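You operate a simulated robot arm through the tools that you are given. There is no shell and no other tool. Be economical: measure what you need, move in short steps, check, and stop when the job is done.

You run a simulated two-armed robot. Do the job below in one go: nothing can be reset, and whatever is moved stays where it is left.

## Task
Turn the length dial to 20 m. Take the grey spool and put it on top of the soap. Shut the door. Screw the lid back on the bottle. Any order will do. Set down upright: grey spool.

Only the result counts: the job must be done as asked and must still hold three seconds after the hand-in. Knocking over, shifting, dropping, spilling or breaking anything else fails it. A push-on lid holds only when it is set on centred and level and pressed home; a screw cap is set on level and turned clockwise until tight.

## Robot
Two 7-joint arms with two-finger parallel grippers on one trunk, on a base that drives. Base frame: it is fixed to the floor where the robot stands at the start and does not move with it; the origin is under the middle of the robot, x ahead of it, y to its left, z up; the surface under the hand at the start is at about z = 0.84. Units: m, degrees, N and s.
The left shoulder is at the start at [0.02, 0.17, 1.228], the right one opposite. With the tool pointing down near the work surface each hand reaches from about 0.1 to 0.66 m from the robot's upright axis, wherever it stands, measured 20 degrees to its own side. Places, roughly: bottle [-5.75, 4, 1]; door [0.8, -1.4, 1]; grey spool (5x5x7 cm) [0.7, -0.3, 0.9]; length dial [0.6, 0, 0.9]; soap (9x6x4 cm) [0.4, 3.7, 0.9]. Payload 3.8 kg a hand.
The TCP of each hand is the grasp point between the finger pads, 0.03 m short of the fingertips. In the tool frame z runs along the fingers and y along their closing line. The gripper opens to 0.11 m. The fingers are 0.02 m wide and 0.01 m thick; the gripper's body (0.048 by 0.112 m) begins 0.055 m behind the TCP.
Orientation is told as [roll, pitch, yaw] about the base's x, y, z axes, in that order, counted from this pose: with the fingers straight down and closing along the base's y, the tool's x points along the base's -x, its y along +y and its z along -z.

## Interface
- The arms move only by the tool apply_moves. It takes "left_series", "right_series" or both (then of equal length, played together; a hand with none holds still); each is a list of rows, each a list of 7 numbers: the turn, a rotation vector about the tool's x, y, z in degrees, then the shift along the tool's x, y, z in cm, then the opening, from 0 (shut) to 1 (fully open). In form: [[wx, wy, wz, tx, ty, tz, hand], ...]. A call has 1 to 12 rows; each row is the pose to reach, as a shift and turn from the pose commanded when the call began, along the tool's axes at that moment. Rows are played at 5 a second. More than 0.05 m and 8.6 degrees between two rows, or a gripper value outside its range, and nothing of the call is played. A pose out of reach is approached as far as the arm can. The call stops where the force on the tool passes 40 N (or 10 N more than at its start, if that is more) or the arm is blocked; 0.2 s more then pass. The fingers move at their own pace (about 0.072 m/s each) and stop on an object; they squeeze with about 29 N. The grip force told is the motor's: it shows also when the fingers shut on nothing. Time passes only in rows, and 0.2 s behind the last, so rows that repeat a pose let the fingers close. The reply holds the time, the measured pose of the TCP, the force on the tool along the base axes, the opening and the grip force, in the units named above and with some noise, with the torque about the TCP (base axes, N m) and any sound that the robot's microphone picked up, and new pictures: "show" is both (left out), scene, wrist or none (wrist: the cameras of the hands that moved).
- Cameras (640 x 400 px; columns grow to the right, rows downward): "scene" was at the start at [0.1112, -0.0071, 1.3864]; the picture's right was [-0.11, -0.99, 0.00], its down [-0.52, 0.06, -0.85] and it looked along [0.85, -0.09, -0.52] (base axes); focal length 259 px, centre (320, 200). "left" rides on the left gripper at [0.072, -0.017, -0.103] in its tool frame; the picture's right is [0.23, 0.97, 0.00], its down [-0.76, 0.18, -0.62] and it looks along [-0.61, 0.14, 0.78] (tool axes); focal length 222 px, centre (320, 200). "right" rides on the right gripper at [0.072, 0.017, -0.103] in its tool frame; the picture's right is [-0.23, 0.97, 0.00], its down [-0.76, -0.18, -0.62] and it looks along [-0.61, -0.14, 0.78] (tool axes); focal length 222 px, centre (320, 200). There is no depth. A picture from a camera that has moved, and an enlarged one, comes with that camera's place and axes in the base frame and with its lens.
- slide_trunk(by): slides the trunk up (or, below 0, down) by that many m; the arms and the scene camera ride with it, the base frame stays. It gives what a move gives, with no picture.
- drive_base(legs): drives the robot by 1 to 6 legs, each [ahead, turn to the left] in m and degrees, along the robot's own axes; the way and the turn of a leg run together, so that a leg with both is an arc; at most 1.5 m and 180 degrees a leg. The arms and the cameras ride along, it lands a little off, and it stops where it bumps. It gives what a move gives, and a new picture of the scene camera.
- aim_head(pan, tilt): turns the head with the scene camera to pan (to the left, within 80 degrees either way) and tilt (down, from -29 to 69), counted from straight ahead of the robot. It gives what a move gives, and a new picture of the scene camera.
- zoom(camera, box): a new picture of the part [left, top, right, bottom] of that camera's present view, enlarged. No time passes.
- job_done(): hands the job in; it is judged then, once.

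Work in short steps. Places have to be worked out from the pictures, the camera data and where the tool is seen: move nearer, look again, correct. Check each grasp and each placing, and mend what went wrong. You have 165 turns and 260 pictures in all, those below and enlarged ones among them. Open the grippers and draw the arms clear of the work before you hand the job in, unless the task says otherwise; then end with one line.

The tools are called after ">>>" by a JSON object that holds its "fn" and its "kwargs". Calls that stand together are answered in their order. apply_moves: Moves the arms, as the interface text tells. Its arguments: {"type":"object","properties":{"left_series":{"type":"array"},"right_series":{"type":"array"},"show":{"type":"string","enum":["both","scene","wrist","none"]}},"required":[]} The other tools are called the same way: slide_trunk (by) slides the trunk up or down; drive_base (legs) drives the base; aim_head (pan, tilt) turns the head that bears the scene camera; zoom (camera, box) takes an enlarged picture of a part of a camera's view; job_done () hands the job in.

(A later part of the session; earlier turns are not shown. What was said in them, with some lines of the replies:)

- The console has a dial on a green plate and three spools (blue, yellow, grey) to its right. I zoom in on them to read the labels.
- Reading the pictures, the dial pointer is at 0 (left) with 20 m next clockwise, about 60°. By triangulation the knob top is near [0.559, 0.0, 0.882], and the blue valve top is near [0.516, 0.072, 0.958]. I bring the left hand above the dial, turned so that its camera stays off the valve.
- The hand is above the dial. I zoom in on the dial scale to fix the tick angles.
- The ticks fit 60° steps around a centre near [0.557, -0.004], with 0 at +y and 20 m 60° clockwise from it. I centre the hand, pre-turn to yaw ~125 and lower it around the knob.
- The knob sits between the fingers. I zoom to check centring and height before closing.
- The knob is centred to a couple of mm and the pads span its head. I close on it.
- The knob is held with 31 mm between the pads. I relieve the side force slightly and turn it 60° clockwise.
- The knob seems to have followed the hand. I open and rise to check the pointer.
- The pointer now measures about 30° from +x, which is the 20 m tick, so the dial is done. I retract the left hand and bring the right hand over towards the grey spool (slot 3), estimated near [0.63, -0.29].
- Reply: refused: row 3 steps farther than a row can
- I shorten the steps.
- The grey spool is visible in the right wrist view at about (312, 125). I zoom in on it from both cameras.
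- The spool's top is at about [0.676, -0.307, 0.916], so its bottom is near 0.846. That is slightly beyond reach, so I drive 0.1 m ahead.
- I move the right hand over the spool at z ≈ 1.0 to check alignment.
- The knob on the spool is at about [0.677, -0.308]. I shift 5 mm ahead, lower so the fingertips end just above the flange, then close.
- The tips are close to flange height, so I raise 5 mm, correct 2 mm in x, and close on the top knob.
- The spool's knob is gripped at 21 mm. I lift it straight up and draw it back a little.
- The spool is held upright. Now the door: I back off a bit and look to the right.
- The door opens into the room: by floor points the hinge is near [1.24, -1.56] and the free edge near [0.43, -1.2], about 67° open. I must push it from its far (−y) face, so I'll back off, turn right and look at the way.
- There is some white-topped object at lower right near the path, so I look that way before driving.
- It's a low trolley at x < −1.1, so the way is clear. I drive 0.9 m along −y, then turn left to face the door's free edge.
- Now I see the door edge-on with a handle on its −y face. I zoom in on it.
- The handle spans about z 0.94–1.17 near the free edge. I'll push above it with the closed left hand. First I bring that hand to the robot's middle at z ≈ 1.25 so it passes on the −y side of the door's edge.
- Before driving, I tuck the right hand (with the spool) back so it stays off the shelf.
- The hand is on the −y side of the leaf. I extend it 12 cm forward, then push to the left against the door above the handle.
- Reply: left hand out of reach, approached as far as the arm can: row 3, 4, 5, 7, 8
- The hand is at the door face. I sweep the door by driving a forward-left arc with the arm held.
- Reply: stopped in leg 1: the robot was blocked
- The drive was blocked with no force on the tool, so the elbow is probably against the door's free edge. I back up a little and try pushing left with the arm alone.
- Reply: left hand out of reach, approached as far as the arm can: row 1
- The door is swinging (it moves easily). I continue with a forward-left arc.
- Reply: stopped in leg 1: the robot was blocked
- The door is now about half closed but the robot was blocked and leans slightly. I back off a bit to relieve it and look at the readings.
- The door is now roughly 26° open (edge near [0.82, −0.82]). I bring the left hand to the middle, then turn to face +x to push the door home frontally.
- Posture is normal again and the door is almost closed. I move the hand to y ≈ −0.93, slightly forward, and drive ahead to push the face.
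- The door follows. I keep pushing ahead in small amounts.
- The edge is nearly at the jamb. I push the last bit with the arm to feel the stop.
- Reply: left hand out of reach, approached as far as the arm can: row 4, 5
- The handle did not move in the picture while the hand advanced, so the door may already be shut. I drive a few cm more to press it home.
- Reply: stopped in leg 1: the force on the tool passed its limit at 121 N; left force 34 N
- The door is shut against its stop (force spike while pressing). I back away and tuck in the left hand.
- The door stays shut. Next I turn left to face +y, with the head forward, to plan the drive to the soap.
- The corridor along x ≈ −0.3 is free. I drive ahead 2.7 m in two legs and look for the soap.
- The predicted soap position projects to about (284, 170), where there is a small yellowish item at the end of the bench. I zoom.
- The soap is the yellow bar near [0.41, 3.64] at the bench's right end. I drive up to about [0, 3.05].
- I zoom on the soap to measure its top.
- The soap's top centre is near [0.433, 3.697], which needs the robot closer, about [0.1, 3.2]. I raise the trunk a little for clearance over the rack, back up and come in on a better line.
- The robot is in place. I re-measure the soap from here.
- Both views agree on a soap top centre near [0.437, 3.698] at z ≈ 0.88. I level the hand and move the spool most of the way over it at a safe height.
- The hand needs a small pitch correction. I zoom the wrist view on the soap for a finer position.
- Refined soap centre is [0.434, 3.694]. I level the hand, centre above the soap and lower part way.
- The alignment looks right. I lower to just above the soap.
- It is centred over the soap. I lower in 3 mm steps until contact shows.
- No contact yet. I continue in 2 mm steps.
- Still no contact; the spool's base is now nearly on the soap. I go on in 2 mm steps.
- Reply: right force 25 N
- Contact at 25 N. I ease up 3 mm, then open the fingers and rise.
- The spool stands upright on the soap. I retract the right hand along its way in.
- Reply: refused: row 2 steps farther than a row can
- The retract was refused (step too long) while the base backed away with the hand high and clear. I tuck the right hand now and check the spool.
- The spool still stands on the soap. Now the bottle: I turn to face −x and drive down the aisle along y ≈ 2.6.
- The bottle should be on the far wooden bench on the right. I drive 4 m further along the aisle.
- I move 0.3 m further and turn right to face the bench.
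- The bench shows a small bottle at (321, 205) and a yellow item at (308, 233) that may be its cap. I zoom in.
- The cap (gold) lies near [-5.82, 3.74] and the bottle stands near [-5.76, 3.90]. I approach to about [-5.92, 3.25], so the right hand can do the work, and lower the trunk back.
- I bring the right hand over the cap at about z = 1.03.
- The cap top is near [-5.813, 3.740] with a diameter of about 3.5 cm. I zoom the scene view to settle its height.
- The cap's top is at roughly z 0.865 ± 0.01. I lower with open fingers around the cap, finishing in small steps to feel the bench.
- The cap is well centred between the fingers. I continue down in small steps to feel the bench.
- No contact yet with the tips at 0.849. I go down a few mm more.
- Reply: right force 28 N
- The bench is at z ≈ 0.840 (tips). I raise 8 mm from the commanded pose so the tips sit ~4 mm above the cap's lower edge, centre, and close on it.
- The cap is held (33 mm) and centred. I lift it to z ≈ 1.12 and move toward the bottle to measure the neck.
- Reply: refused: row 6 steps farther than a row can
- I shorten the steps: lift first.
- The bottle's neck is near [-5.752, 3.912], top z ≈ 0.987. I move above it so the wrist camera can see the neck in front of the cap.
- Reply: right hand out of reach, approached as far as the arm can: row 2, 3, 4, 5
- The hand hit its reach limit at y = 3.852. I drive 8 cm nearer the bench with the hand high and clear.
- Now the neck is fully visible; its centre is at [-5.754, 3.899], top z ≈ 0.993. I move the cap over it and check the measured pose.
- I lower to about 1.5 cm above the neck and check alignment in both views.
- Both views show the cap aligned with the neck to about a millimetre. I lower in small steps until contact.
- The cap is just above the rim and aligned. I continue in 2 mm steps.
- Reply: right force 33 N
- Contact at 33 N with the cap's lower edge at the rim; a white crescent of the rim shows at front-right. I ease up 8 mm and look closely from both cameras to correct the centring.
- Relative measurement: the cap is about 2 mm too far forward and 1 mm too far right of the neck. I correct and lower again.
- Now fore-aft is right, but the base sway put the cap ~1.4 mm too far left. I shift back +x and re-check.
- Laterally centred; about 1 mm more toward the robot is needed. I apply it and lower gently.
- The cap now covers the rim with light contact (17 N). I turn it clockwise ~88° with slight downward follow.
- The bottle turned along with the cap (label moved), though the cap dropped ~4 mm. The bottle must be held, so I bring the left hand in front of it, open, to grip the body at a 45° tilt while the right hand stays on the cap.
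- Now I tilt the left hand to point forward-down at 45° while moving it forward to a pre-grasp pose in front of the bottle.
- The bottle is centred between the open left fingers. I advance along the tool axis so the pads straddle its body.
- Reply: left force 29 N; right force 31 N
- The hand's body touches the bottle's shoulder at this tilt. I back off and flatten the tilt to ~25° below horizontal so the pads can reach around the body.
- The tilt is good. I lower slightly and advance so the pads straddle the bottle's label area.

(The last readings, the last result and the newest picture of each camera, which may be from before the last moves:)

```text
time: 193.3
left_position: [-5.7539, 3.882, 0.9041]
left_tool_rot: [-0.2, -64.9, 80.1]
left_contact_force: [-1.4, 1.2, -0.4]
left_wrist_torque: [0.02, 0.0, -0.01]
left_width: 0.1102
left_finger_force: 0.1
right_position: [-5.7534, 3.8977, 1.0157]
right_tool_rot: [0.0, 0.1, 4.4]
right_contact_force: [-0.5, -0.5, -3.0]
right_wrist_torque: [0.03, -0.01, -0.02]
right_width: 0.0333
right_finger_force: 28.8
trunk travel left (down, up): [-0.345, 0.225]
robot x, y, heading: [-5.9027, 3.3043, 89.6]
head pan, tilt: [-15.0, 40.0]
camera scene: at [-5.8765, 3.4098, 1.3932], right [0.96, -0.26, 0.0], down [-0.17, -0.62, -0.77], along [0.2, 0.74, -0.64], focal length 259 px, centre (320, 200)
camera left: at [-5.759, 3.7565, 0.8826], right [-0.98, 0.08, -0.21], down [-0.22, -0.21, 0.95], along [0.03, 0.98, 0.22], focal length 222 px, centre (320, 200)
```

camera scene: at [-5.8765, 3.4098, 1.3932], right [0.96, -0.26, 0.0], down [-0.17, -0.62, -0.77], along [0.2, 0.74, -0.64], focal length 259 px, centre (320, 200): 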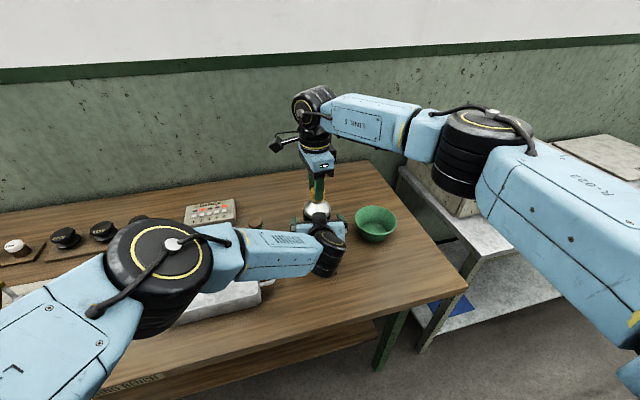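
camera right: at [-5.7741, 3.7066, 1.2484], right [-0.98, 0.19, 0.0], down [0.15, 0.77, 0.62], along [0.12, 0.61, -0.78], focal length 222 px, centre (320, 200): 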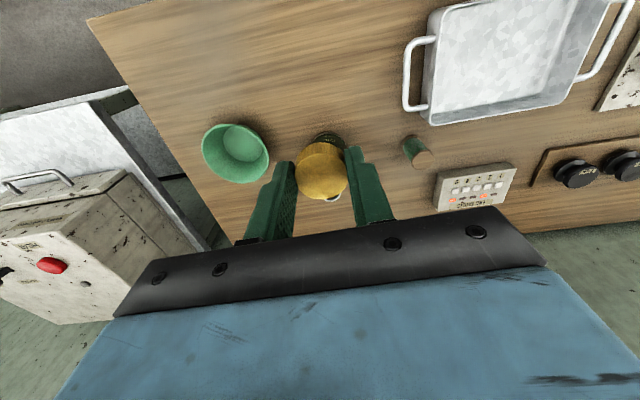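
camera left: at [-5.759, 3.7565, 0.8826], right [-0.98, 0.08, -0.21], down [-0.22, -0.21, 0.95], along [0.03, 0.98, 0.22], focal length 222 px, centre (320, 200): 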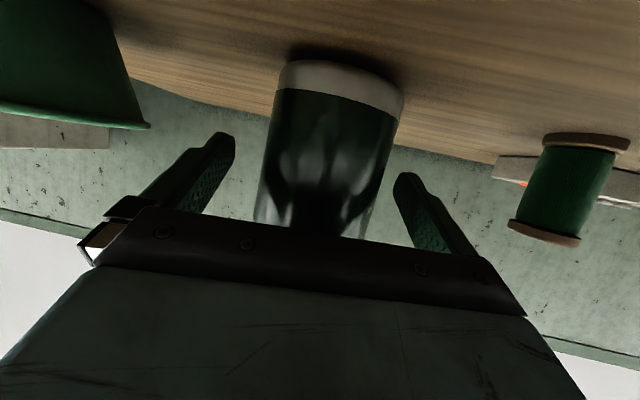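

Pads straddle the bottle without contact. I release the cap with the right hand first, then close the left fingers on the bottle.

>>> {"fn": "apply_moves", "kwargs": {"right_series": [[0, 0, 0, 0, 0, 0, 0.45], [0, 0, 0, 0, 0, 0, 0.45]], "show": "none"}}

>>> {"fn": "apply_moves", "kwargs": {"left_series": [[0, 0, 0, 0, 0, 0, 0.8], [0, 0, 0, 0, 0, 0, 0.6], [0, 0, 0, 0, 0, 0, 0.5], [0, 0, 0, 0, 0, 0, 0.45]]}}

```text
time: 193.9
left_position: [-5.7534, 3.8837, 0.9048]
left_tool_rot: [-0.2, -64.9, 80.2]
left_contact_force: [-0.5, 0.8, 0.7]
left_wrist_torque: [-0.02, 0.01, -0.03]
left_width: 0.1101
left_finger_force: 0.1
right_position: [-5.7541, 3.8977, 1.017]
right_tool_rot: [0.0, 0.2, 4.2]
right_contact_force: [-0.4, 0.1, 0.4]
right_wrist_torque: [-0.03, -0.01, -0.01]
right_width: 0.0494
right_finger_force: 0.1
trunk travel left (down, up): [-0.345, 0.225]
robot x, y, heading: [-5.8974, 3.3045, 89.5]
head pan, tilt: [-15.0, 40.0]
```

```text
time: 194.9
left_position: [-5.7544, 3.8839, 0.9052]
left_tool_rot: [-0.3, -64.8, 80.1]
left_contact_force: [-0.9, 0.9, 0.3]
left_wrist_torque: [0.01, 0.0, 0.04]
left_width: 0.0691
left_finger_force: 29.5
right_position: [-5.7533, 3.8972, 1.015]
right_tool_rot: [0.0, 0.0, 4.4]
right_contact_force: [-0.3, -0.4, 0.8]
right_wrist_torque: [-0.04, 0.04, -0.01]
right_width: 0.0498
right_finger_force: 0.0
trunk travel left (down, up): [-0.345, 0.225]
robot x, y, heading: [-5.8984, 3.3028, 89.6]
head pan, tilt: [-15.0, 40.0]
camera scene: at [-5.8768, 3.4095, 1.3932], right [0.96, -0.26, 0.0], down [-0.17, -0.62, -0.77], along [0.2, 0.74, -0.64], focal length 259 px, centre (320, 200)
camera left: at [-5.7595, 3.7564, 0.883], right [-0.98, 0.08, -0.21], down [-0.22, -0.21, 0.95], along [0.03, 0.98, 0.22], focal length 222 px, centre (320, 200)
```

scene: 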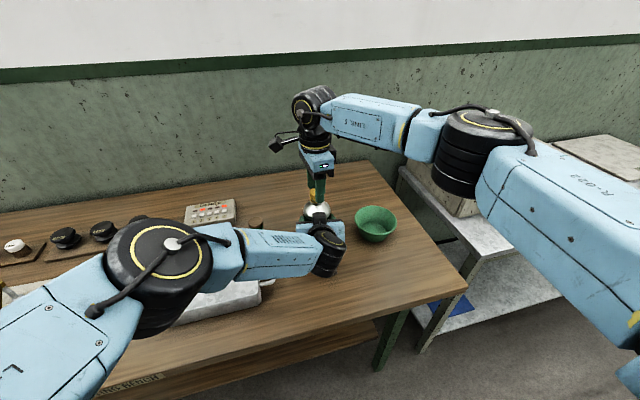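
left: 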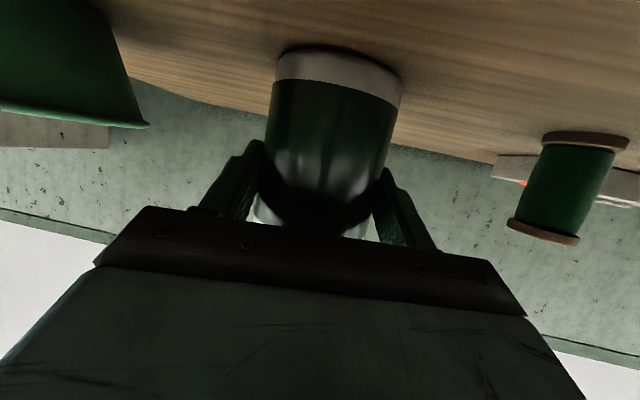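

The bottle is held firmly. I look at the cap before re-gripping.

>>> {"fn": "zoom", "kwargs": {"camera": "scene", "box": [285, 160, 355, 260]}}

>>> {"fn": "zoom", "kwargs": {"camera": "right", "box": [270, 100, 370, 200]}}

```text
4.00 times, centred on (320, 210) of scene
camera zoom: at [-5.8768, 3.4095, 1.3932], right [0.96, -0.26, 0.0], down [-0.17, -0.62, -0.77], along [0.2, 0.74, -0.64], focal length 1035 px, centre (320, 160)
```

zoom: 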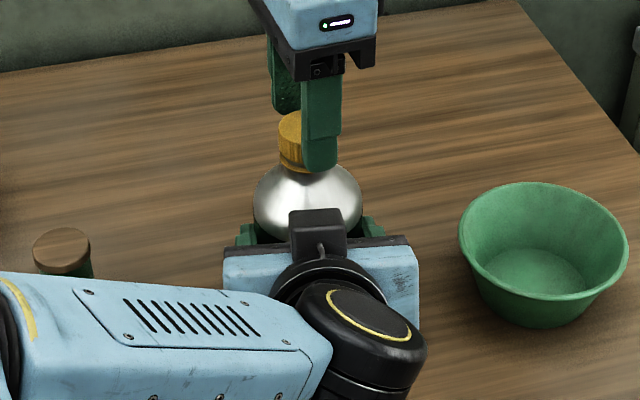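

```text
4.00 times, centred on (320, 150) of right
camera zoom: at [-5.8269, 3.9085, 1.1196], right [0.15, 0.99, 0.0], down [0.77, -0.12, 0.62], along [0.62, -0.1, -0.78], focal length 888 px, centre (320, 400)
```

zoom: 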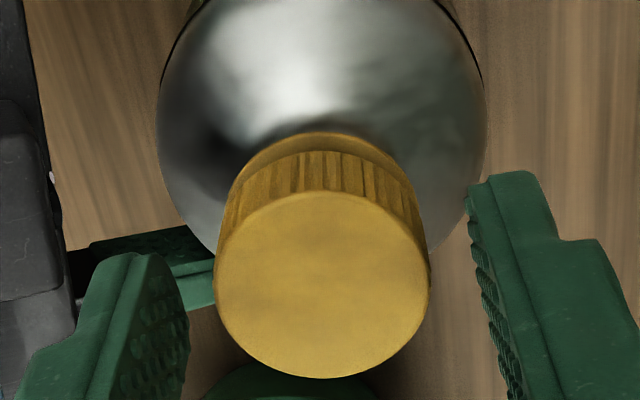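

The cap sits level and low on the neck. I rotate the open right hand back ~90° counter-clockwise for a new stroke.

>>> {"fn": "apply_moves", "kwargs": {"right_series": [[0, 0, -8.2, 0, 0, -0.2, 0.5], [0, 0, -16.4, 0, 0, -0.2, 0.5], [0, 0, -24.6, 0, 0, -0.2, 0.5], [0, 0, -32.8, 0, 0, -0.2, 0.5], [0, 0, -41, 0, 0, -0.2, 0.5], [0, 0, -49.2, 0, 0, -0.2, 0.5], [0, 0, -57.4, 0, 0, -0.2, 0.5], [0, 0, -65.6, 0, 0, -0.2, 0.5], [0, 0, -73.8, 0, 0, -0.2, 0.5], [0, 0, -82, 0, 0, -0.2, 0.5], [0, 0, -90, 0, 0, 0, 0.5]], "show": "none"}}

>>> {"fn": "zoom", "kwargs": {"camera": "right", "box": [250, 80, 390, 210]}}

>>> {"fn": "zoom", "kwargs": {"camera": "scene", "box": [285, 160, 355, 230]}}

```text
time: 197.3
left_position: [-5.7527, 3.8826, 0.9046]
left_tool_rot: [-0.3, -64.9, 80.1]
left_contact_force: [-1.0, 0.9, 1.6]
left_wrist_torque: [0.02, -0.04, 0.0]
left_width: 0.0689
left_finger_force: 28.8
right_position: [-5.7524, 3.8969, 1.0155]
right_tool_rot: [-0.1, 0.1, 94.4]
right_contact_force: [-0.5, -0.1, 0.1]
right_wrist_torque: [0.01, -0.02, 0.0]
right_width: 0.0549
right_finger_force: 0.0
trunk travel left (down, up): [-0.345, 0.225]
robot x, y, heading: [-5.8961, 3.3055, 89.7]
head pan, tilt: [-15.0, 40.0]
```

```text
3.08 times, centred on (320, 145) of right
camera zoom: at [-5.764, 3.8233, 1.1196], right [-0.99, 0.15, 0.0], down [0.12, 0.77, 0.62], along [0.09, 0.62, -0.78], focal length 684 px, centre (320, 369)
```

zoom: 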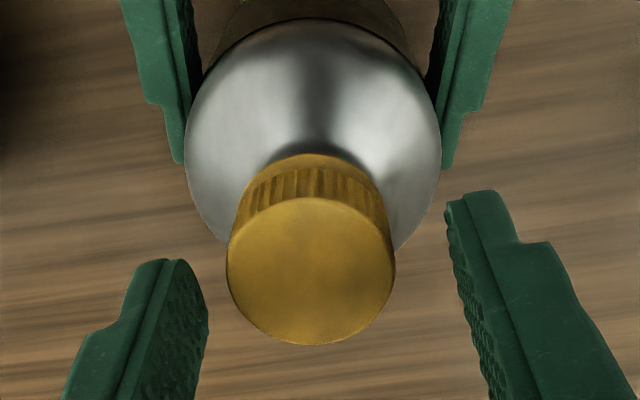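

```text
5.71 times, centred on (320, 195) of scene
camera zoom: at [-5.8768, 3.4095, 1.3932], right [0.96, -0.26, 0.0], down [-0.17, -0.62, -0.77], along [0.2, 0.74, -0.64], focal length 1478 px, centre (320, 229)
```

zoom: 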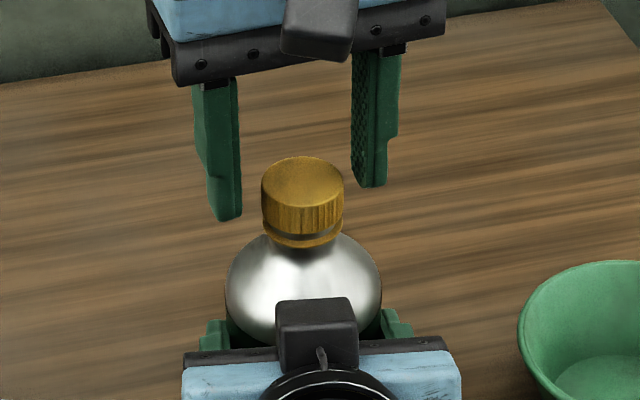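

There is still a small gap between cap and ring. I grip the cap again and turn clockwise with the bottle held.

>>> {"fn": "apply_moves", "kwargs": {"right_series": [[0, 0, 0, 0, 0, 0, 0.3], [0, 0, 0, 0, 0, 0, 0.2], [0, 0, 0, 0, 0, 0, 0.2], [0, 0, 8, 0, 0, 0.03, 0.2], [0, 0, 16, 0, 0, 0.06, 0.2], [0, 0, 24, 0, 0, 0.09, 0.2], [0, 0, 32, 0, 0, 0.12, 0.2], [0, 0, 40, 0, 0, 0.15, 0.2]], "show": "none"}}

>>> {"fn": "zoom", "kwargs": {"camera": "scene", "box": [285, 160, 355, 230]}}

```text
time: 199.1
left_position: [-5.7558, 3.8828, 0.9056]
left_tool_rot: [-0.2, -65.0, 80.4]
left_contact_force: [-15.9, -6.1, 2.6]
left_wrist_torque: [0.23, -1.1, 0.25]
left_width: 0.0689
left_finger_force: 29.1
right_position: [-5.7516, 3.8978, 1.0159]
right_tool_rot: [0.0, -0.2, 54.0]
right_contact_force: [16.5, 3.7, 1.7]
right_wrist_torque: [0.17, -0.59, 0.02]
right_width: 0.0334
right_finger_force: 29.1
trunk travel left (down, up): [-0.345, 0.225]
robot x, y, heading: [-5.9029, 3.3024, 89.9]
head pan, tilt: [-15.0, 40.0]
```

```text
5.71 times, centred on (320, 195) of scene
camera zoom: at [-5.8766, 3.409, 1.3933], right [0.96, -0.26, 0.0], down [-0.17, -0.62, -0.77], along [0.2, 0.74, -0.64], focal length 1478 px, centre (320, 229)
```

zoom: 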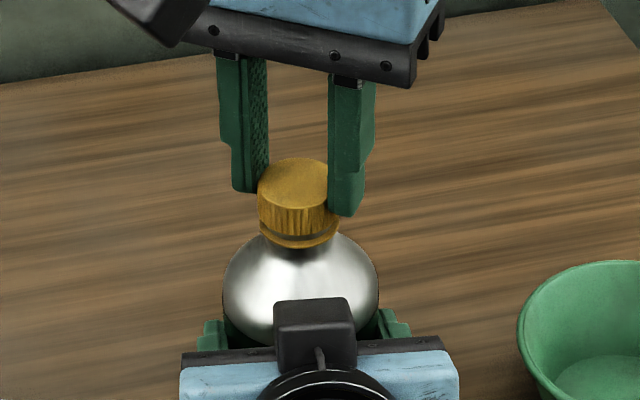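

The grip closed slightly off-centre (16 N sideways). I relieve that by ~1.5 mm and continue turning another 48°.

>>> {"fn": "apply_moves", "kwargs": {"right_series": [[0, 0, 0, -0.09, -0.12, 0, 0.2], [0, 0, 8, -0.09, -0.12, 0.03, 0.2], [0, 0, 16, -0.09, -0.12, 0.06, 0.2], [0, 0, 24, -0.09, -0.12, 0.09, 0.2], [0, 0, 32, -0.09, -0.12, 0.12, 0.2], [0, 0, 40, -0.09, -0.12, 0.15, 0.2], [0, 0, 48, -0.09, -0.12, 0.18, 0.2]], "show": "none"}}

>>> {"fn": "zoom", "kwargs": {"camera": "scene", "box": [285, 160, 355, 230]}}

```text
time: 200.7
left_position: [-5.7544, 3.8827, 0.9048]
left_tool_rot: [-0.3, -64.9, 80.2]
left_contact_force: [-12.7, -0.5, -3.0]
left_wrist_torque: [0.28, -0.97, 0.14]
left_width: 0.0688
left_finger_force: 29.1
right_position: [-5.7528, 3.8956, 1.0137]
right_tool_rot: [0.2, 0.0, 6.1]
right_contact_force: [16.4, 3.9, 20.5]
right_wrist_torque: [0.12, -0.58, 0.03]
right_width: 0.0335
right_finger_force: 29.2
trunk travel left (down, up): [-0.345, 0.225]
robot x, y, heading: [-5.9022, 3.3072, 89.5]
head pan, tilt: [-15.0, 40.0]
```

```text
5.71 times, centred on (320, 195) of scene
camera zoom: at [-5.8765, 3.4086, 1.3934], right [0.96, -0.26, 0.0], down [-0.17, -0.62, -0.77], along [0.2, 0.74, -0.64], focal length 1478 px, centre (320, 229)
```

zoom: 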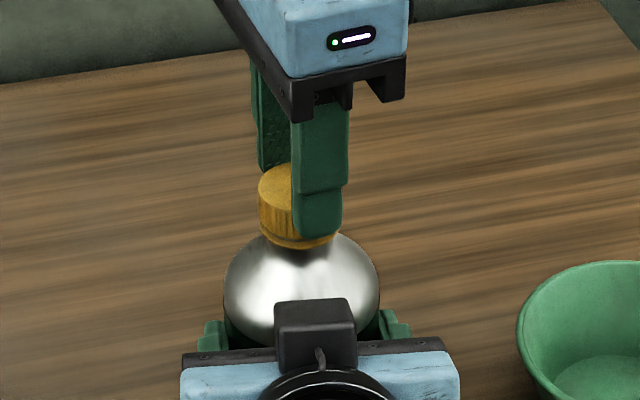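

The cap is going down (z 1.0137). I release, re-centre 2 mm toward +x, and rotate back for another stroke.

>>> {"fn": "apply_moves", "kwargs": {"right_series": [[0, 0, 0, 0, 0, 0, 0.45], [0, 0, 0, -0.2, 0, -0.2, 0.5], [0, 0, -8.5, -0.2, 0, -0.2, 0.5], [0, 0, -17, -0.2, 0, -0.2, 0.5], [0, 0, -25.5, -0.2, 0, -0.2, 0.5], [0, 0, -34, -0.2, 0, -0.2, 0.5], [0, 0, -42.5, -0.2, 0, -0.2, 0.5], [0, 0, -51, -0.2, 0, -0.2, 0.5], [0, 0, -59.5, -0.2, 0, -0.2, 0.5], [0, 0, -68, -0.2, 0, -0.2, 0.5], [0, 0, -76.5, -0.2, 0, -0.2, 0.5], [0, 0, -85, -0.2, 0, -0.1, 0.5]], "show": "none"}}

>>> {"fn": "zoom", "kwargs": {"camera": "scene", "box": [285, 160, 355, 230]}}

>>> {"fn": "zoom", "kwargs": {"camera": "right", "box": [250, 80, 390, 210]}}

```text
time: 203.3
left_position: [-5.7535, 3.8822, 0.9041]
left_tool_rot: [-0.2, -64.9, 80.1]
left_contact_force: [0.9, 1.1, 0.1]
left_wrist_torque: [-0.05, 0.0, -0.03]
left_width: 0.0689
left_finger_force: 29.2
right_position: [-5.7509, 3.8978, 1.0145]
right_tool_rot: [0.0, 0.1, 91.4]
right_contact_force: [-0.7, -0.1, 1.2]
right_wrist_torque: [0.01, 0.05, 0.03]
right_width: 0.0549
right_finger_force: 0.1
trunk travel left (down, up): [-0.345, 0.225]
robot x, y, heading: [-5.8977, 3.3024, 89.7]
head pan, tilt: [-15.0, 40.0]
```

```text
5.71 times, centred on (320, 195) of scene
camera zoom: at [-5.8765, 3.4095, 1.3932], right [0.96, -0.26, 0.0], down [-0.17, -0.62, -0.77], along [0.2, 0.74, -0.64], focal length 1478 px, centre (320, 229)
```

zoom: 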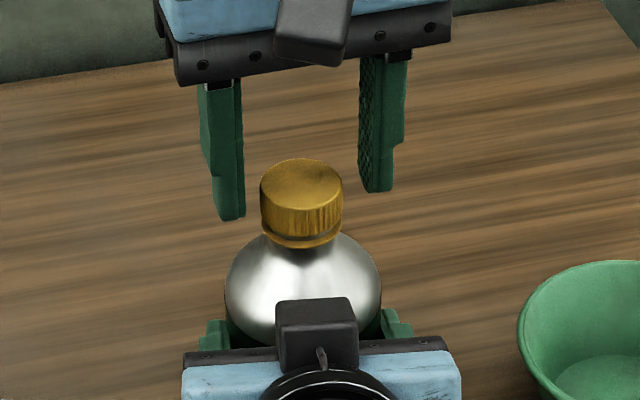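

```text
3.08 times, centred on (320, 145) of right
camera zoom: at [-5.7653, 3.8239, 1.1177], right [-0.98, 0.2, 0.0], down [0.16, 0.77, 0.62], along [0.13, 0.61, -0.78], focal length 684 px, centre (320, 369)
```

zoom: 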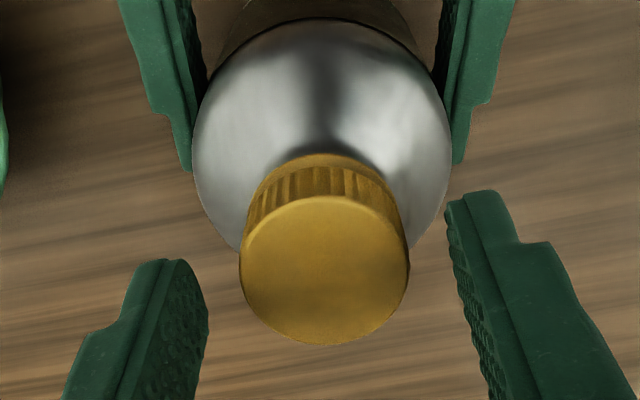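

Now the cap is centred between the fingers and nearer the ring. I grip and turn again by 80°.

>>> {"fn": "apply_moves", "kwargs": {"right_series": [[0, 0, 0, 0, 0, 0, 0.3], [0, 0, 0, 0, 0, 0, 0.2], [0, 0, 8, 0, 0, 0.03, 0.2], [0, 0, 16, 0, 0, 0.06, 0.2], [0, 0, 24, 0, 0, 0.09, 0.2], [0, 0, 32, 0, 0, 0.12, 0.2], [0, 0, 40, 0, 0, 0.14, 0.2], [0, 0, 48, 0, 0, 0.16, 0.2], [0, 0, 56, 0, 0, 0.18, 0.2], [0, 0, 64, 0, 0, 0.2, 0.2], [0, 0, 72, 0, 0, 0.2, 0.2], [0, 0, 80, 0, 0, 0.2, 0.2]], "show": "none"}}

>>> {"fn": "zoom", "kwargs": {"camera": "scene", "box": [285, 160, 355, 230]}}

```text
time: 205.9
left_position: [-5.7521, 3.8835, 0.9042]
left_tool_rot: [-0.2, -64.8, 80.1]
left_contact_force: [7.4, 13.0, -6.4]
left_wrist_torque: [-0.82, 0.38, -0.11]
left_width: 0.0692
left_finger_force: 29.2
right_position: [-5.7515, 3.8973, 1.0104]
right_tool_rot: [0.0, 0.1, 11.1]
right_contact_force: [-4.8, -10.1, 14.8]
right_wrist_torque: [-0.3, 0.22, -0.01]
right_width: 0.0331
right_finger_force: 29.3
trunk travel left (down, up): [-0.345, 0.225]
robot x, y, heading: [-5.8982, 3.3042, 89.6]
head pan, tilt: [-15.0, 40.0]
```

```text
5.71 times, centred on (320, 195) of scene
camera zoom: at [-5.8764, 3.4091, 1.3933], right [0.96, -0.26, 0.0], down [-0.17, -0.62, -0.77], along [0.2, 0.74, -0.64], focal length 1478 px, centre (320, 229)
```

zoom: 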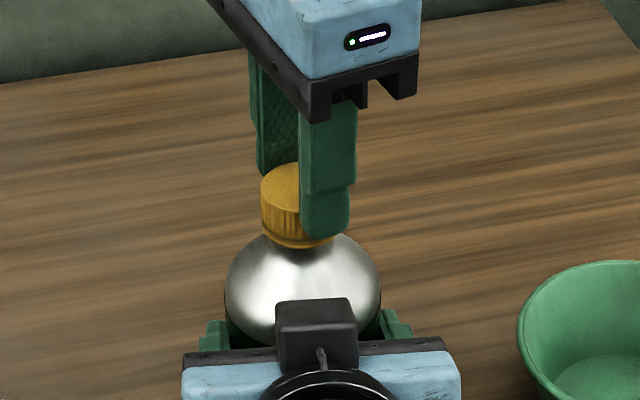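

The cap is descending (top ~2 mm lower). Another stroke: release, rotate back.

>>> {"fn": "apply_moves", "kwargs": {"right_series": [[0, 0, 0, 0, 0, 0, 0.45], [0, 0, 0, 0, 0.1, -0.2, 0.5], [0, 0, -8, 0, 0.1, -0.2, 0.5], [0, 0, -16, 0, 0.1, -0.2, 0.5], [0, 0, -24, 0, 0.1, -0.2, 0.5], [0, 0, -32, 0, 0.1, -0.2, 0.5], [0, 0, -40, 0, 0.1, -0.2, 0.5], [0, 0, -48, 0, 0.1, -0.2, 0.5], [0, 0, -56, 0, 0.1, -0.2, 0.5], [0, 0, -64, 0, 0.1, -0.2, 0.5], [0, 0, -72, 0, 0.1, -0.2, 0.5], [0, 0, -80, 0, 0.1, -0.15, 0.5]], "show": "none"}}

>>> {"fn": "zoom", "kwargs": {"camera": "scene", "box": [285, 160, 355, 230]}}

>>> {"fn": "zoom", "kwargs": {"camera": "right", "box": [250, 80, 390, 210]}}

```text
time: 208.5
left_position: [-5.7543, 3.8831, 0.9052]
left_tool_rot: [-0.2, -64.9, 80.1]
left_contact_force: [-0.7, 0.0, -0.3]
left_wrist_torque: [-0.01, 0.11, -0.04]
left_width: 0.0689
left_finger_force: 28.7
right_position: [-5.7496, 3.8982, 1.0134]
right_tool_rot: [0.0, 0.0, 91.4]
right_contact_force: [0.6, 0.3, -0.7]
right_wrist_torque: [-0.04, 0.02, 0.01]
right_width: 0.0553
right_finger_force: 0.0
trunk travel left (down, up): [-0.345, 0.225]
robot x, y, heading: [-5.8997, 3.3028, 89.6]
head pan, tilt: [-15.0, 40.0]
```

```text
5.71 times, centred on (320, 195) of scene
camera zoom: at [-5.8767, 3.4096, 1.3932], right [0.96, -0.26, 0.0], down [-0.17, -0.62, -0.77], along [0.2, 0.74, -0.64], focal length 1478 px, centre (320, 229)
```

zoom: 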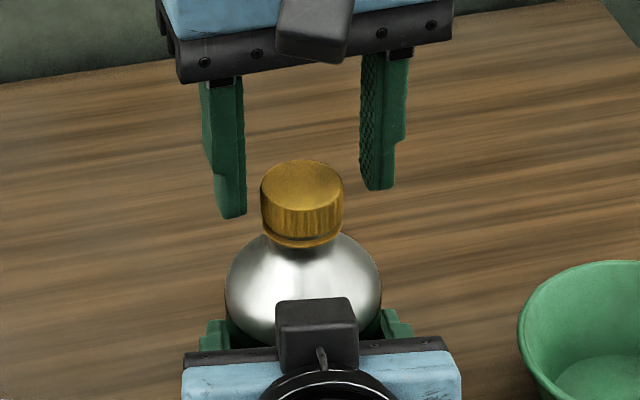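

```text
3.08 times, centred on (320, 145) of right
camera zoom: at [-5.7644, 3.8253, 1.1178], right [-0.98, 0.2, 0.0], down [0.16, 0.77, 0.62], along [0.13, 0.61, -0.78], focal length 684 px, centre (320, 369)
```

zoom: 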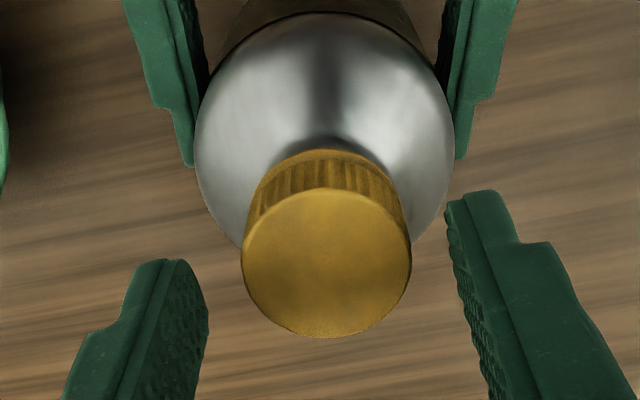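

The gap to the ring is almost closed. I do another grip-and-turn stroke, slightly lower.

>>> {"fn": "apply_moves", "kwargs": {"right_series": [[0, 0, 0, 0.1, 0.1, 0.2, 0.4], [0, 0, 0, 0.1, 0.1, 0.2, 0.2], [0, 0, 0, 0.1, 0.1, 0.2, 0.2], [0, 0, 8, 0.1, 0.1, 0.23, 0.2], [0, 0, 16, 0.1, 0.1, 0.26, 0.2], [0, 0, 24, 0.1, 0.1, 0.29, 0.2], [0, 0, 32, 0.1, 0.1, 0.32, 0.2], [0, 0, 40, 0.1, 0.1, 0.34, 0.2], [0, 0, 48, 0.1, 0.1, 0.36, 0.2], [0, 0, 56, 0.1, 0.1, 0.38, 0.2], [0, 0, 64, 0.1, 0.1, 0.4, 0.2], [0, 0, 72, 0.1, 0.1, 0.4, 0.2]], "show": "none"}}

>>> {"fn": "zoom", "kwargs": {"camera": "scene", "box": [285, 160, 355, 230]}}

```text
time: 211.1
left_position: [-5.7537, 3.8824, 0.904]
left_tool_rot: [-0.1, -64.9, 80.0]
left_contact_force: [1.8, 12.1, -8.5]
left_wrist_torque: [-0.47, 0.09, -0.15]
left_width: 0.0689
left_finger_force: 28.6
right_position: [-5.7527, 3.8972, 1.0099]
right_tool_rot: [0.1, 0.1, 19.2]
right_contact_force: [-0.3, -8.1, 23.4]
right_wrist_torque: [-0.19, -0.03, 0.07]
right_width: 0.0333
right_finger_force: 29.0
trunk travel left (down, up): [-0.345, 0.225]
robot x, y, heading: [-5.8974, 3.3051, 89.8]
head pan, tilt: [-15.0, 40.0]
```

```text
5.71 times, centred on (320, 195) of scene
camera zoom: at [-5.8765, 3.4089, 1.3933], right [0.96, -0.26, 0.0], down [-0.17, -0.62, -0.77], along [0.2, 0.74, -0.64], focal length 1478 px, centre (320, 229)
```

zoom: 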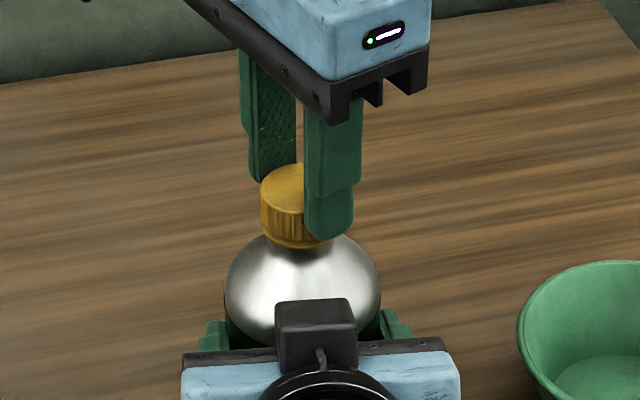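

Still turning freely. I continue in the same grip another 40°.

>>> {"fn": "apply_moves", "kwargs": {"right_series": [[0, 0, 8, 0, 0, 0.02, 0.2], [0, 0, 16, 0, 0, 0.04, 0.2], [0, 0, 24, 0, 0, 0.06, 0.2], [0, 0, 32, 0, 0, 0.08, 0.2], [0, 0, 40, 0, 0, 0.1, 0.2]], "show": "none"}}

>>> {"fn": "zoom", "kwargs": {"camera": "scene", "box": [285, 160, 355, 230]}}

```text
time: 212.3
left_position: [-5.7533, 3.8826, 0.9038]
left_tool_rot: [-0.2, -64.9, 80.0]
left_contact_force: [0.1, 4.9, -8.8]
left_wrist_torque: [0.18, 0.53, -0.42]
left_width: 0.0689
left_finger_force: 28.8
right_position: [-5.7518, 3.8965, 1.0081]
right_tool_rot: [0.2, 0.1, -20.8]
right_contact_force: [-1.6, -1.6, 20.4]
right_wrist_torque: [-0.13, 0.04, 0.36]
right_width: 0.0333
right_finger_force: 28.9
trunk travel left (down, up): [-0.345, 0.225]
robot x, y, heading: [-5.9027, 3.3018, 89.7]
head pan, tilt: [-15.0, 40.0]
```

```text
5.71 times, centred on (320, 195) of scene
camera zoom: at [-5.8771, 3.409, 1.3933], right [0.96, -0.26, 0.0], down [-0.17, -0.62, -0.77], along [0.2, 0.74, -0.64], focal length 1478 px, centre (320, 229)
```

zoom: 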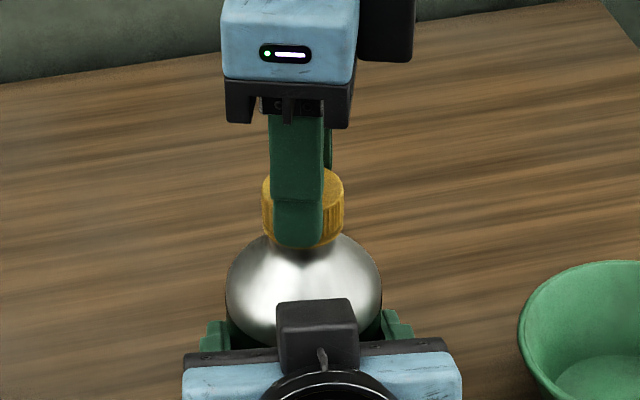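

Torque has now risen to 0.36 N·m – it is tightening. I turn a bit more to confirm it is tight.

>>> {"fn": "apply_moves", "kwargs": {"right_series": [[0, 0, 7, 0, 0, 0, 0.1], [0, 0, 14, 0, 0, 0, 0.1], [0, 0, 21, 0, 0, 0, 0.1], [0, 0, 21, 0, 0, 0, 0.1]], "show": "none"}}

>>> {"fn": "zoom", "kwargs": {"camera": "right", "box": [250, 80, 390, 210]}}

```text
time: 213.3
left_position: [-5.7524, 3.8819, 0.9041]
left_tool_rot: [-0.3, -64.9, 80.2]
left_contact_force: [-2.2, -8.9, -0.4]
left_wrist_torque: [0.64, -0.06, -0.5]
left_width: 0.0691
left_finger_force: 28.7
right_position: [-5.7504, 3.8968, 1.0079]
right_tool_rot: [0.0, -0.1, -42.0]
right_contact_force: [2.3, 9.0, 1.4]
right_wrist_torque: [0.26, -0.14, 0.49]
right_width: 0.0329
right_finger_force: 28.9
trunk travel left (down, up): [-0.345, 0.225]
robot x, y, heading: [-5.9018, 3.3012, 89.4]
head pan, tilt: [-15.0, 40.0]
```

```text
3.08 times, centred on (320, 145) of right
camera zoom: at [-5.7935, 3.9577, 1.1115], right [0.82, 0.57, 0.0], down [0.45, -0.64, 0.62], along [0.36, -0.51, -0.78], focal length 684 px, centre (320, 369)
```

zoom: 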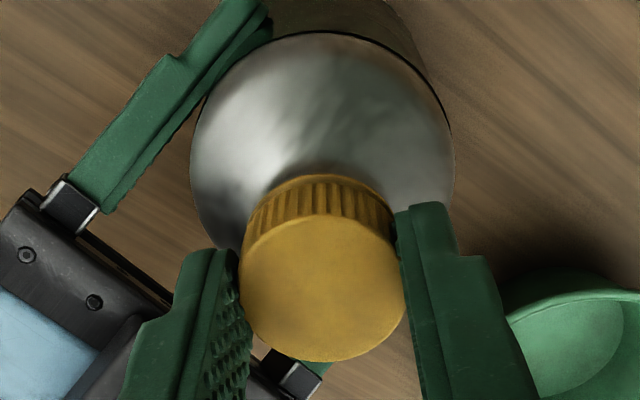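

Torque is at 0.49 N·m with the height unchanged – likely tight. One more stroke to confirm: release, rotate back.

>>> {"fn": "apply_moves", "kwargs": {"right_series": [[0, 0, 0, 0, 0, 0, 0.45], [0, 0, -8, 0, 0, -0.1, 0.5], [0, 0, -16, 0, 0, -0.1, 0.5], [0, 0, -24, 0, 0, -0.1, 0.5], [0, 0, -32, 0, 0, -0.1, 0.5], [0, 0, -40, 0, 0, -0.1, 0.5], [0, 0, -48, 0, 0, -0.1, 0.5], [0, 0, -56, 0, 0, -0.1, 0.5], [0, 0, -64, 0, 0, -0.1, 0.5], [0, 0, -72, 0, 0, -0.1, 0.5], [0, 0, -80, 0, 0, -0.1, 0.5], [0, 0, -86, 0, 0, 0, 0.5]], "show": "none"}}

>>> {"fn": "apply_moves", "kwargs": {"right_series": [[0, 0, 0, 0, 0, 0, 0.3], [0, 0, 0, 0, 0, 0, 0.1], [0, 0, 0, 0, 0, 0, 0.1], [0, 0, 8, 0, 0, 0, 0.1], [0, 0, 16, 0, 0, 0, 0.1], [0, 0, 16, 0, 0, 0, 0.1]], "show": "none"}}

>>> {"fn": "zoom", "kwargs": {"camera": "right", "box": [250, 80, 390, 210]}}

```text
time: 215.9
left_position: [-5.7544, 3.8845, 0.9048]
left_tool_rot: [-0.2, -65.0, 80.1]
left_contact_force: [0.5, 0.4, -0.4]
left_wrist_torque: [0.04, 0.08, -0.03]
left_width: 0.0688
left_finger_force: 28.8
right_position: [-5.7509, 3.8952, 1.0066]
right_tool_rot: [0.0, 0.0, 44.4]
right_contact_force: [-0.5, -0.1, 0.8]
right_wrist_torque: [0.04, -0.01, 0.01]
right_width: 0.0549
right_finger_force: 0.1
trunk travel left (down, up): [-0.345, 0.225]
robot x, y, heading: [-5.8996, 3.2998, 90.0]
head pan, tilt: [-15.0, 40.0]
```

```text
time: 217.3
left_position: [-5.7529, 3.882, 0.9046]
left_tool_rot: [-0.1, -64.9, 80.1]
left_contact_force: [1.6, 0.2, 0.4]
left_wrist_torque: [0.12, 0.22, -0.47]
left_width: 0.0688
left_finger_force: 29.3
right_position: [-5.7508, 3.8966, 1.0072]
right_tool_rot: [0.0, 0.1, 28.2]
right_contact_force: [-2.1, -0.2, -0.9]
right_wrist_torque: [0.01, -0.03, 0.44]
right_width: 0.0334
right_finger_force: 28.7
trunk travel left (down, up): [-0.345, 0.225]
robot x, y, heading: [-5.8996, 3.3031, 90.0]
head pan, tilt: [-15.0, 40.0]
```

```text
3.08 times, centred on (320, 145) of right
camera zoom: at [-5.8224, 3.8773, 1.1119], right [-0.26, 0.97, 0.0], down [0.76, 0.2, 0.62], along [0.6, 0.16, -0.78], focal length 684 px, centre (320, 369)
```

zoom: 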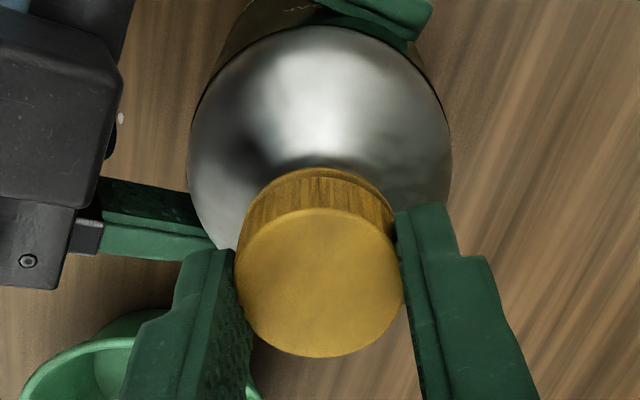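

Torque is immediately 0.44 N·m, so it's tight. I give one final 30° push for certainty, then release.

>>> {"fn": "apply_moves", "kwargs": {"right_series": [[0, 0, 8, 0, 0, 0, 0], [0, 0, 16, 0, 0, 0, 0], [0, 0, 24, 0, 0, 0, 0], [0, 0, 30, 0, 0, 0, 0], [0, 0, 30, 0, 0, 0, 0]], "show": "none"}}

>>> {"fn": "apply_moves", "kwargs": {"right_series": [[0, 0, 0, 0, 0, 0, 0.4], [0, 0, 0, 0, 0, 0, 0.55], [0, 0, 0, 0, 0, -3, 0.55], [0, 0, 0, 0, 0, -7, 0.55], [0, 0, 0, 0, 0, -11, 0.55], [0, 0, 0, 0, 0, -15, 0.55]]}}

>>> {"fn": "zoom", "kwargs": {"camera": "scene", "box": [285, 160, 355, 230]}}

```text
time: 218.5
left_position: [-5.7535, 3.8824, 0.9039]
left_tool_rot: [-0.2, -64.9, 80.2]
left_contact_force: [-0.9, 3.0, 0.0]
left_wrist_torque: [-0.37, -0.14, -0.4]
left_width: 0.0688
left_finger_force: 29.1
right_position: [-5.7508, 3.8979, 1.0089]
right_tool_rot: [-0.1, 0.0, -1.7]
right_contact_force: [1.5, -2.8, -0.7]
right_wrist_torque: [-0.06, -0.01, 0.45]
right_width: 0.0335
right_finger_force: 28.7
trunk travel left (down, up): [-0.345, 0.225]
robot x, y, heading: [-5.8991, 3.3055, 89.8]
head pan, tilt: [-15.0, 40.0]
```

```text
time: 219.9
left_position: [-5.7531, 3.8818, 0.9044]
left_tool_rot: [-0.2, -64.9, 80.1]
left_contact_force: [-0.4, -0.3, 0.9]
left_wrist_torque: [-0.07, 0.16, 0.03]
left_width: 0.0687
left_finger_force: 28.3
right_position: [-5.7486, 3.8939, 1.1575]
right_tool_rot: [-0.1, 0.0, -1.8]
right_contact_force: [0.8, -0.3, -0.5]
right_wrist_torque: [-0.01, 0.03, -0.01]
right_width: 0.0603
right_finger_force: 0.1
trunk travel left (down, up): [-0.345, 0.225]
robot x, y, heading: [-5.9033, 3.3027, 89.6]
head pan, tilt: [-15.0, 40.0]
camera scene: at [-5.8769, 3.4091, 1.3933], right [0.96, -0.26, 0.0], down [-0.17, -0.62, -0.77], along [0.2, 0.74, -0.64], focal length 259 px, centre (320, 200)
camera right: at [-5.8198, 3.9136, 1.2616], right [0.26, 0.97, 0.0], down [0.76, -0.2, 0.62], along [0.6, -0.16, -0.78], focal length 222 px, centre (320, 200)
```

scene: 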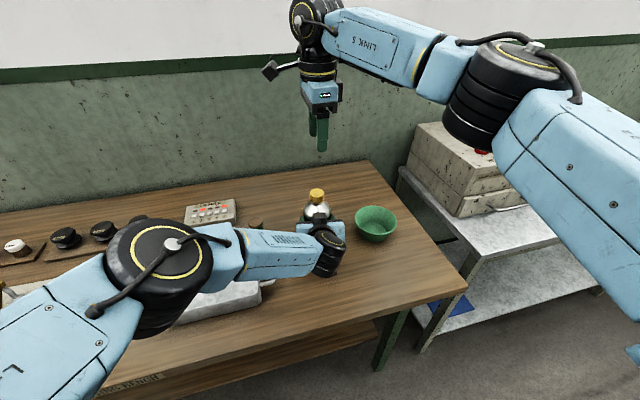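
right: 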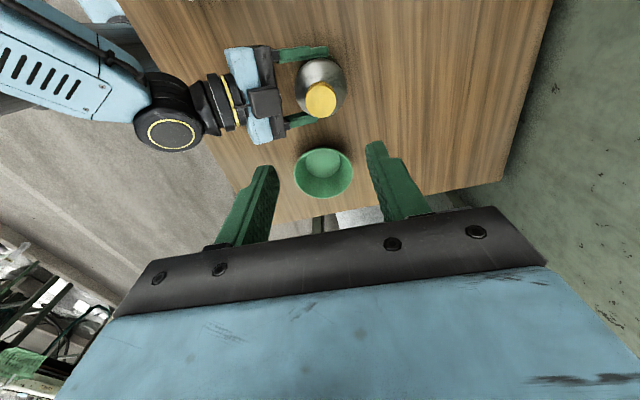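

```text
5.71 times, centred on (320, 195) of scene
camera zoom: at [-5.8769, 3.4091, 1.3933], right [0.96, -0.26, 0.0], down [-0.17, -0.62, -0.77], along [0.2, 0.74, -0.64], focal length 1478 px, centre (320, 229)
```

zoom: 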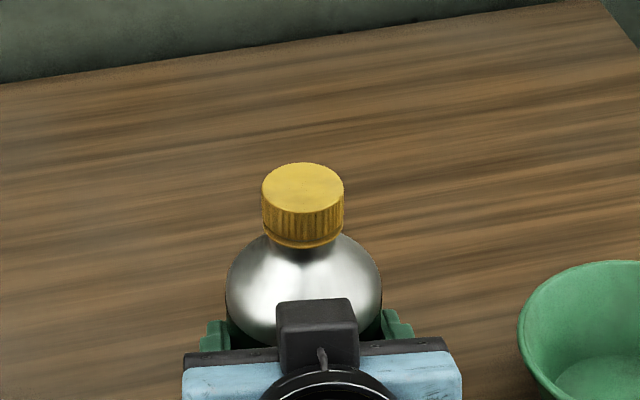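

The cap sits level on the ring, screwed tight. I open the left hand and draw it back along its approach.

>>> {"fn": "apply_moves", "kwargs": {"left_series": [[0, 0, 0, 0, 0, 0, 0.8], [0, 0, 0, 0, 0, 0, 1], [0, 0, 0, 0, 0, -2, 1], [0, 0, 0, -0.5, 0, -5, 1], [0, 0, 0, -1.5, 0, -9, 1], [0, 0, 0, -4, 0, -12, 1], [0, 0, 0, -8, 0, -14, 1], [0, 0, 0, -12, 0, -15, 1]]}}

>>> {"fn": "zoom", "kwargs": {"camera": "scene", "box": [285, 160, 355, 260]}}

```text
time: 221.7
left_position: [-5.7692, 3.7987, 1.078]
left_tool_rot: [-0.2, -65.0, 79.9]
left_contact_force: [0.7, -0.4, -0.7]
left_wrist_torque: [0.0, -0.03, -0.02]
left_width: 0.1101
left_finger_force: 0.0
right_position: [-5.7485, 3.8949, 1.1566]
right_tool_rot: [0.0, 0.1, -1.7]
right_contact_force: [-0.4, 0.1, 0.1]
right_wrist_torque: [0.01, -0.02, 0.0]
right_width: 0.0606
right_finger_force: 0.2
trunk travel left (down, up): [-0.345, 0.225]
robot x, y, heading: [-5.9025, 3.3002, 89.6]
head pan, tilt: [-15.0, 40.0]
camera scene: at [-5.8768, 3.4092, 1.3932], right [0.96, -0.26, 0.0], down [-0.17, -0.62, -0.77], along [0.2, 0.74, -0.64], focal length 259 px, centre (320, 200)
camera left: at [-5.7756, 3.6725, 1.0557], right [-0.98, 0.08, -0.21], down [-0.22, -0.21, 0.95], along [0.03, 0.98, 0.22], focal length 222 px, centre (320, 200)
```

scene: 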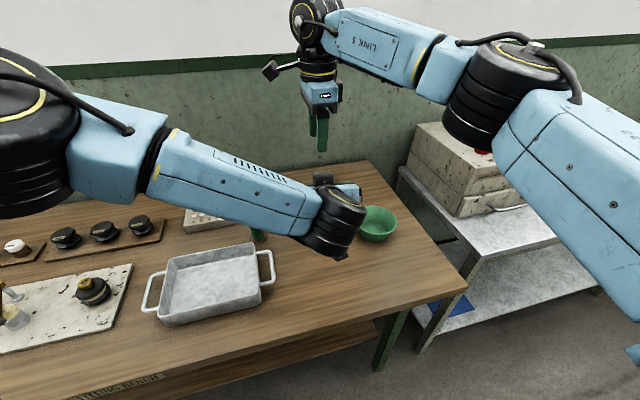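
left: 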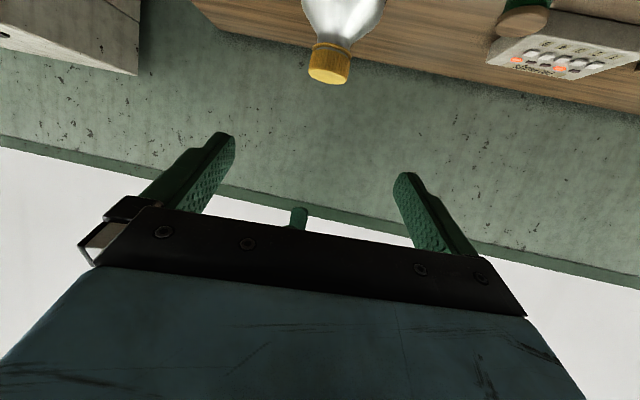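

```text
4.00 times, centred on (320, 210) of scene
camera zoom: at [-5.8768, 3.4092, 1.3932], right [0.96, -0.26, 0.0], down [-0.17, -0.62, -0.77], along [0.2, 0.74, -0.64], focal length 1035 px, centre (320, 160)
```

zoom: 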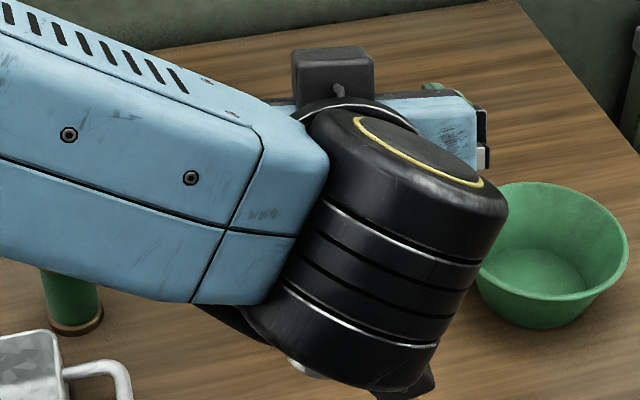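

Everything stands. I back the robot away from the bench with both hands clear, then check the bench.

>>> {"fn": "drive_base", "kwargs": {"legs": [[-0.5, 0]]}}

>>> {"fn": "apply_moves", "kwargs": {"left_series": [[0, 7, 0, 0, 4, -1, 1], [0, 14, 0, 0, 8, -2, 1], [0, 21, 0, 0, 12, -3, 1], [0, 28, 0, 0, 16, -4, 1], [0, 35, 0, 0, 18, -5, 1]], "show": "scene"}}

>>> {"fn": "zoom", "kwargs": {"camera": "scene", "box": [240, 120, 400, 220]}}

```text
time: 224.7
left_position: [-5.7775, 3.2882, 1.0773]
left_tool_rot: [-0.1, -65.0, 81.2]
left_contact_force: [0.1, -0.6, -0.1]
left_wrist_torque: [0.0, 0.0, 0.0]
left_width: 0.1101
left_finger_force: 0.0
right_position: [-5.7582, 3.3839, 1.1577]
right_tool_rot: [0.0, 0.1, -0.6]
right_contact_force: [-0.4, -0.1, -0.7]
right_wrist_torque: [0.04, 0.0, 0.03]
right_width: 0.0603
right_finger_force: 0.1
trunk travel left (down, up): [-0.345, 0.225]
robot x, y, heading: [-5.8975, 2.7877, 90.7]
head pan, tilt: [-15.0, 40.0]
camera scene: at [-5.8768, 2.8951, 1.3933], right [0.97, -0.25, 0.0], down [-0.16, -0.62, -0.77], along [0.19, 0.74, -0.64], focal length 259 px, centre (320, 200)
```

scene: 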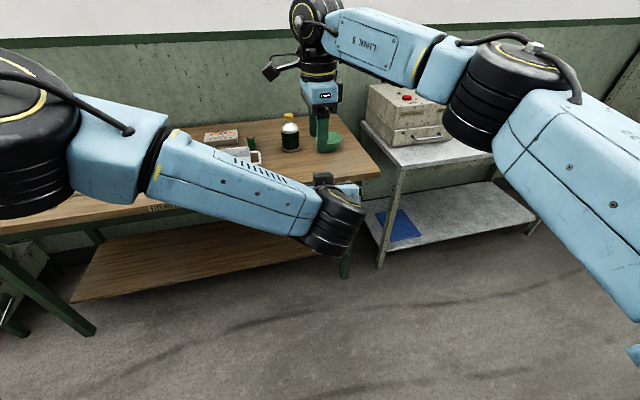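

```text
time: 225.9
left_position: [-5.964, 3.2692, 1.0996]
left_tool_rot: [-0.1, -29.8, 81.0]
left_contact_force: [-0.3, -0.1, 0.1]
left_wrist_torque: [0.02, -0.01, -0.02]
left_width: 0.1099
left_finger_force: 0.1
right_position: [-5.758, 3.3838, 1.1563]
right_tool_rot: [-0.1, 0.1, -0.8]
right_contact_force: [0.1, -1.3, -0.6]
right_wrist_torque: [-0.01, -0.01, 0.04]
right_width: 0.0604
right_finger_force: 0.0
trunk travel left (down, up): [-0.345, 0.225]
robot x, y, heading: [-5.8985, 2.7906, 90.7]
head pan, tilt: [-15.0, 40.0]
camera scene: at [-5.877, 2.8956, 1.3932], right [0.97, -0.25, 0.0], down [-0.16, -0.62, -0.77], along [0.19, 0.74, -0.64], focal length 259 px, centre (320, 200)
```

scene: 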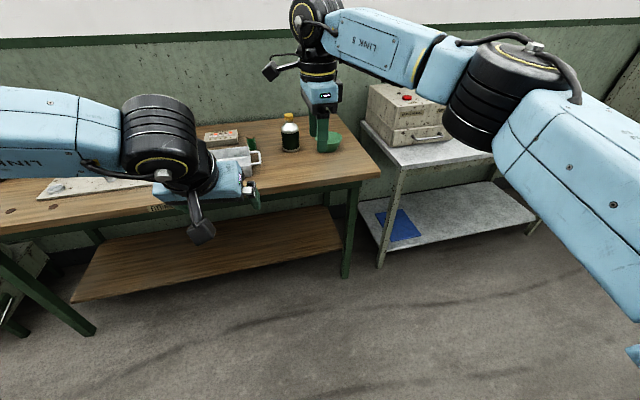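

```text
4.00 times, centred on (320, 170) of scene
camera zoom: at [-5.877, 2.8956, 1.3932], right [0.97, -0.25, 0.0], down [-0.16, -0.62, -0.77], along [0.19, 0.74, -0.64], focal length 1035 px, centre (320, 320)
```

zoom: 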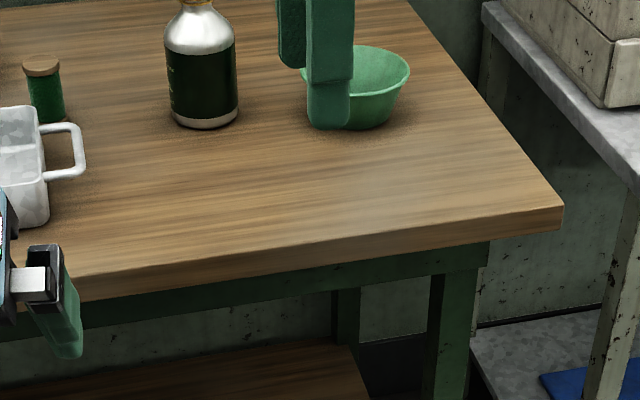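

The bottle stands capped and nothing else has moved. I fully open the right hand and hand in.

>>> {"fn": "apply_moves", "kwargs": {"right_series": [[0, 0, 0, 0, 0, -1, 1], [0, 0, 0, 0, 0, -2, 1]], "show": "none"}}

>>> {"fn": "job_done", "kwargs": {}}

```text
time: 226.5
left_position: [-5.9627, 3.2688, 1.0986]
left_tool_rot: [-0.2, -29.9, 81.1]
left_contact_force: [1.4, -0.2, -0.4]
left_wrist_torque: [0.02, -0.01, 0.0]
left_width: 0.1103
left_finger_force: 0.1
right_position: [-5.7563, 3.3831, 1.1767]
right_tool_rot: [0.0, 0.1, -0.6]
right_contact_force: [-0.2, 0.3, -0.3]
right_wrist_torque: [0.0, -0.01, -0.01]
right_width: 0.1102
right_finger_force: 0.0
trunk travel left (down, up): [-0.345, 0.225]
robot x, y, heading: [-5.9001, 2.7904, 90.8]
head pan, tilt: [-15.0, 40.0]
```

```text
The job is handed in.
```

I set the length dial to 20 m, stood the grey spool upright on the soap, shut the door, screwed the cap tight on the bottle, and handed the job in; no verdict came back.
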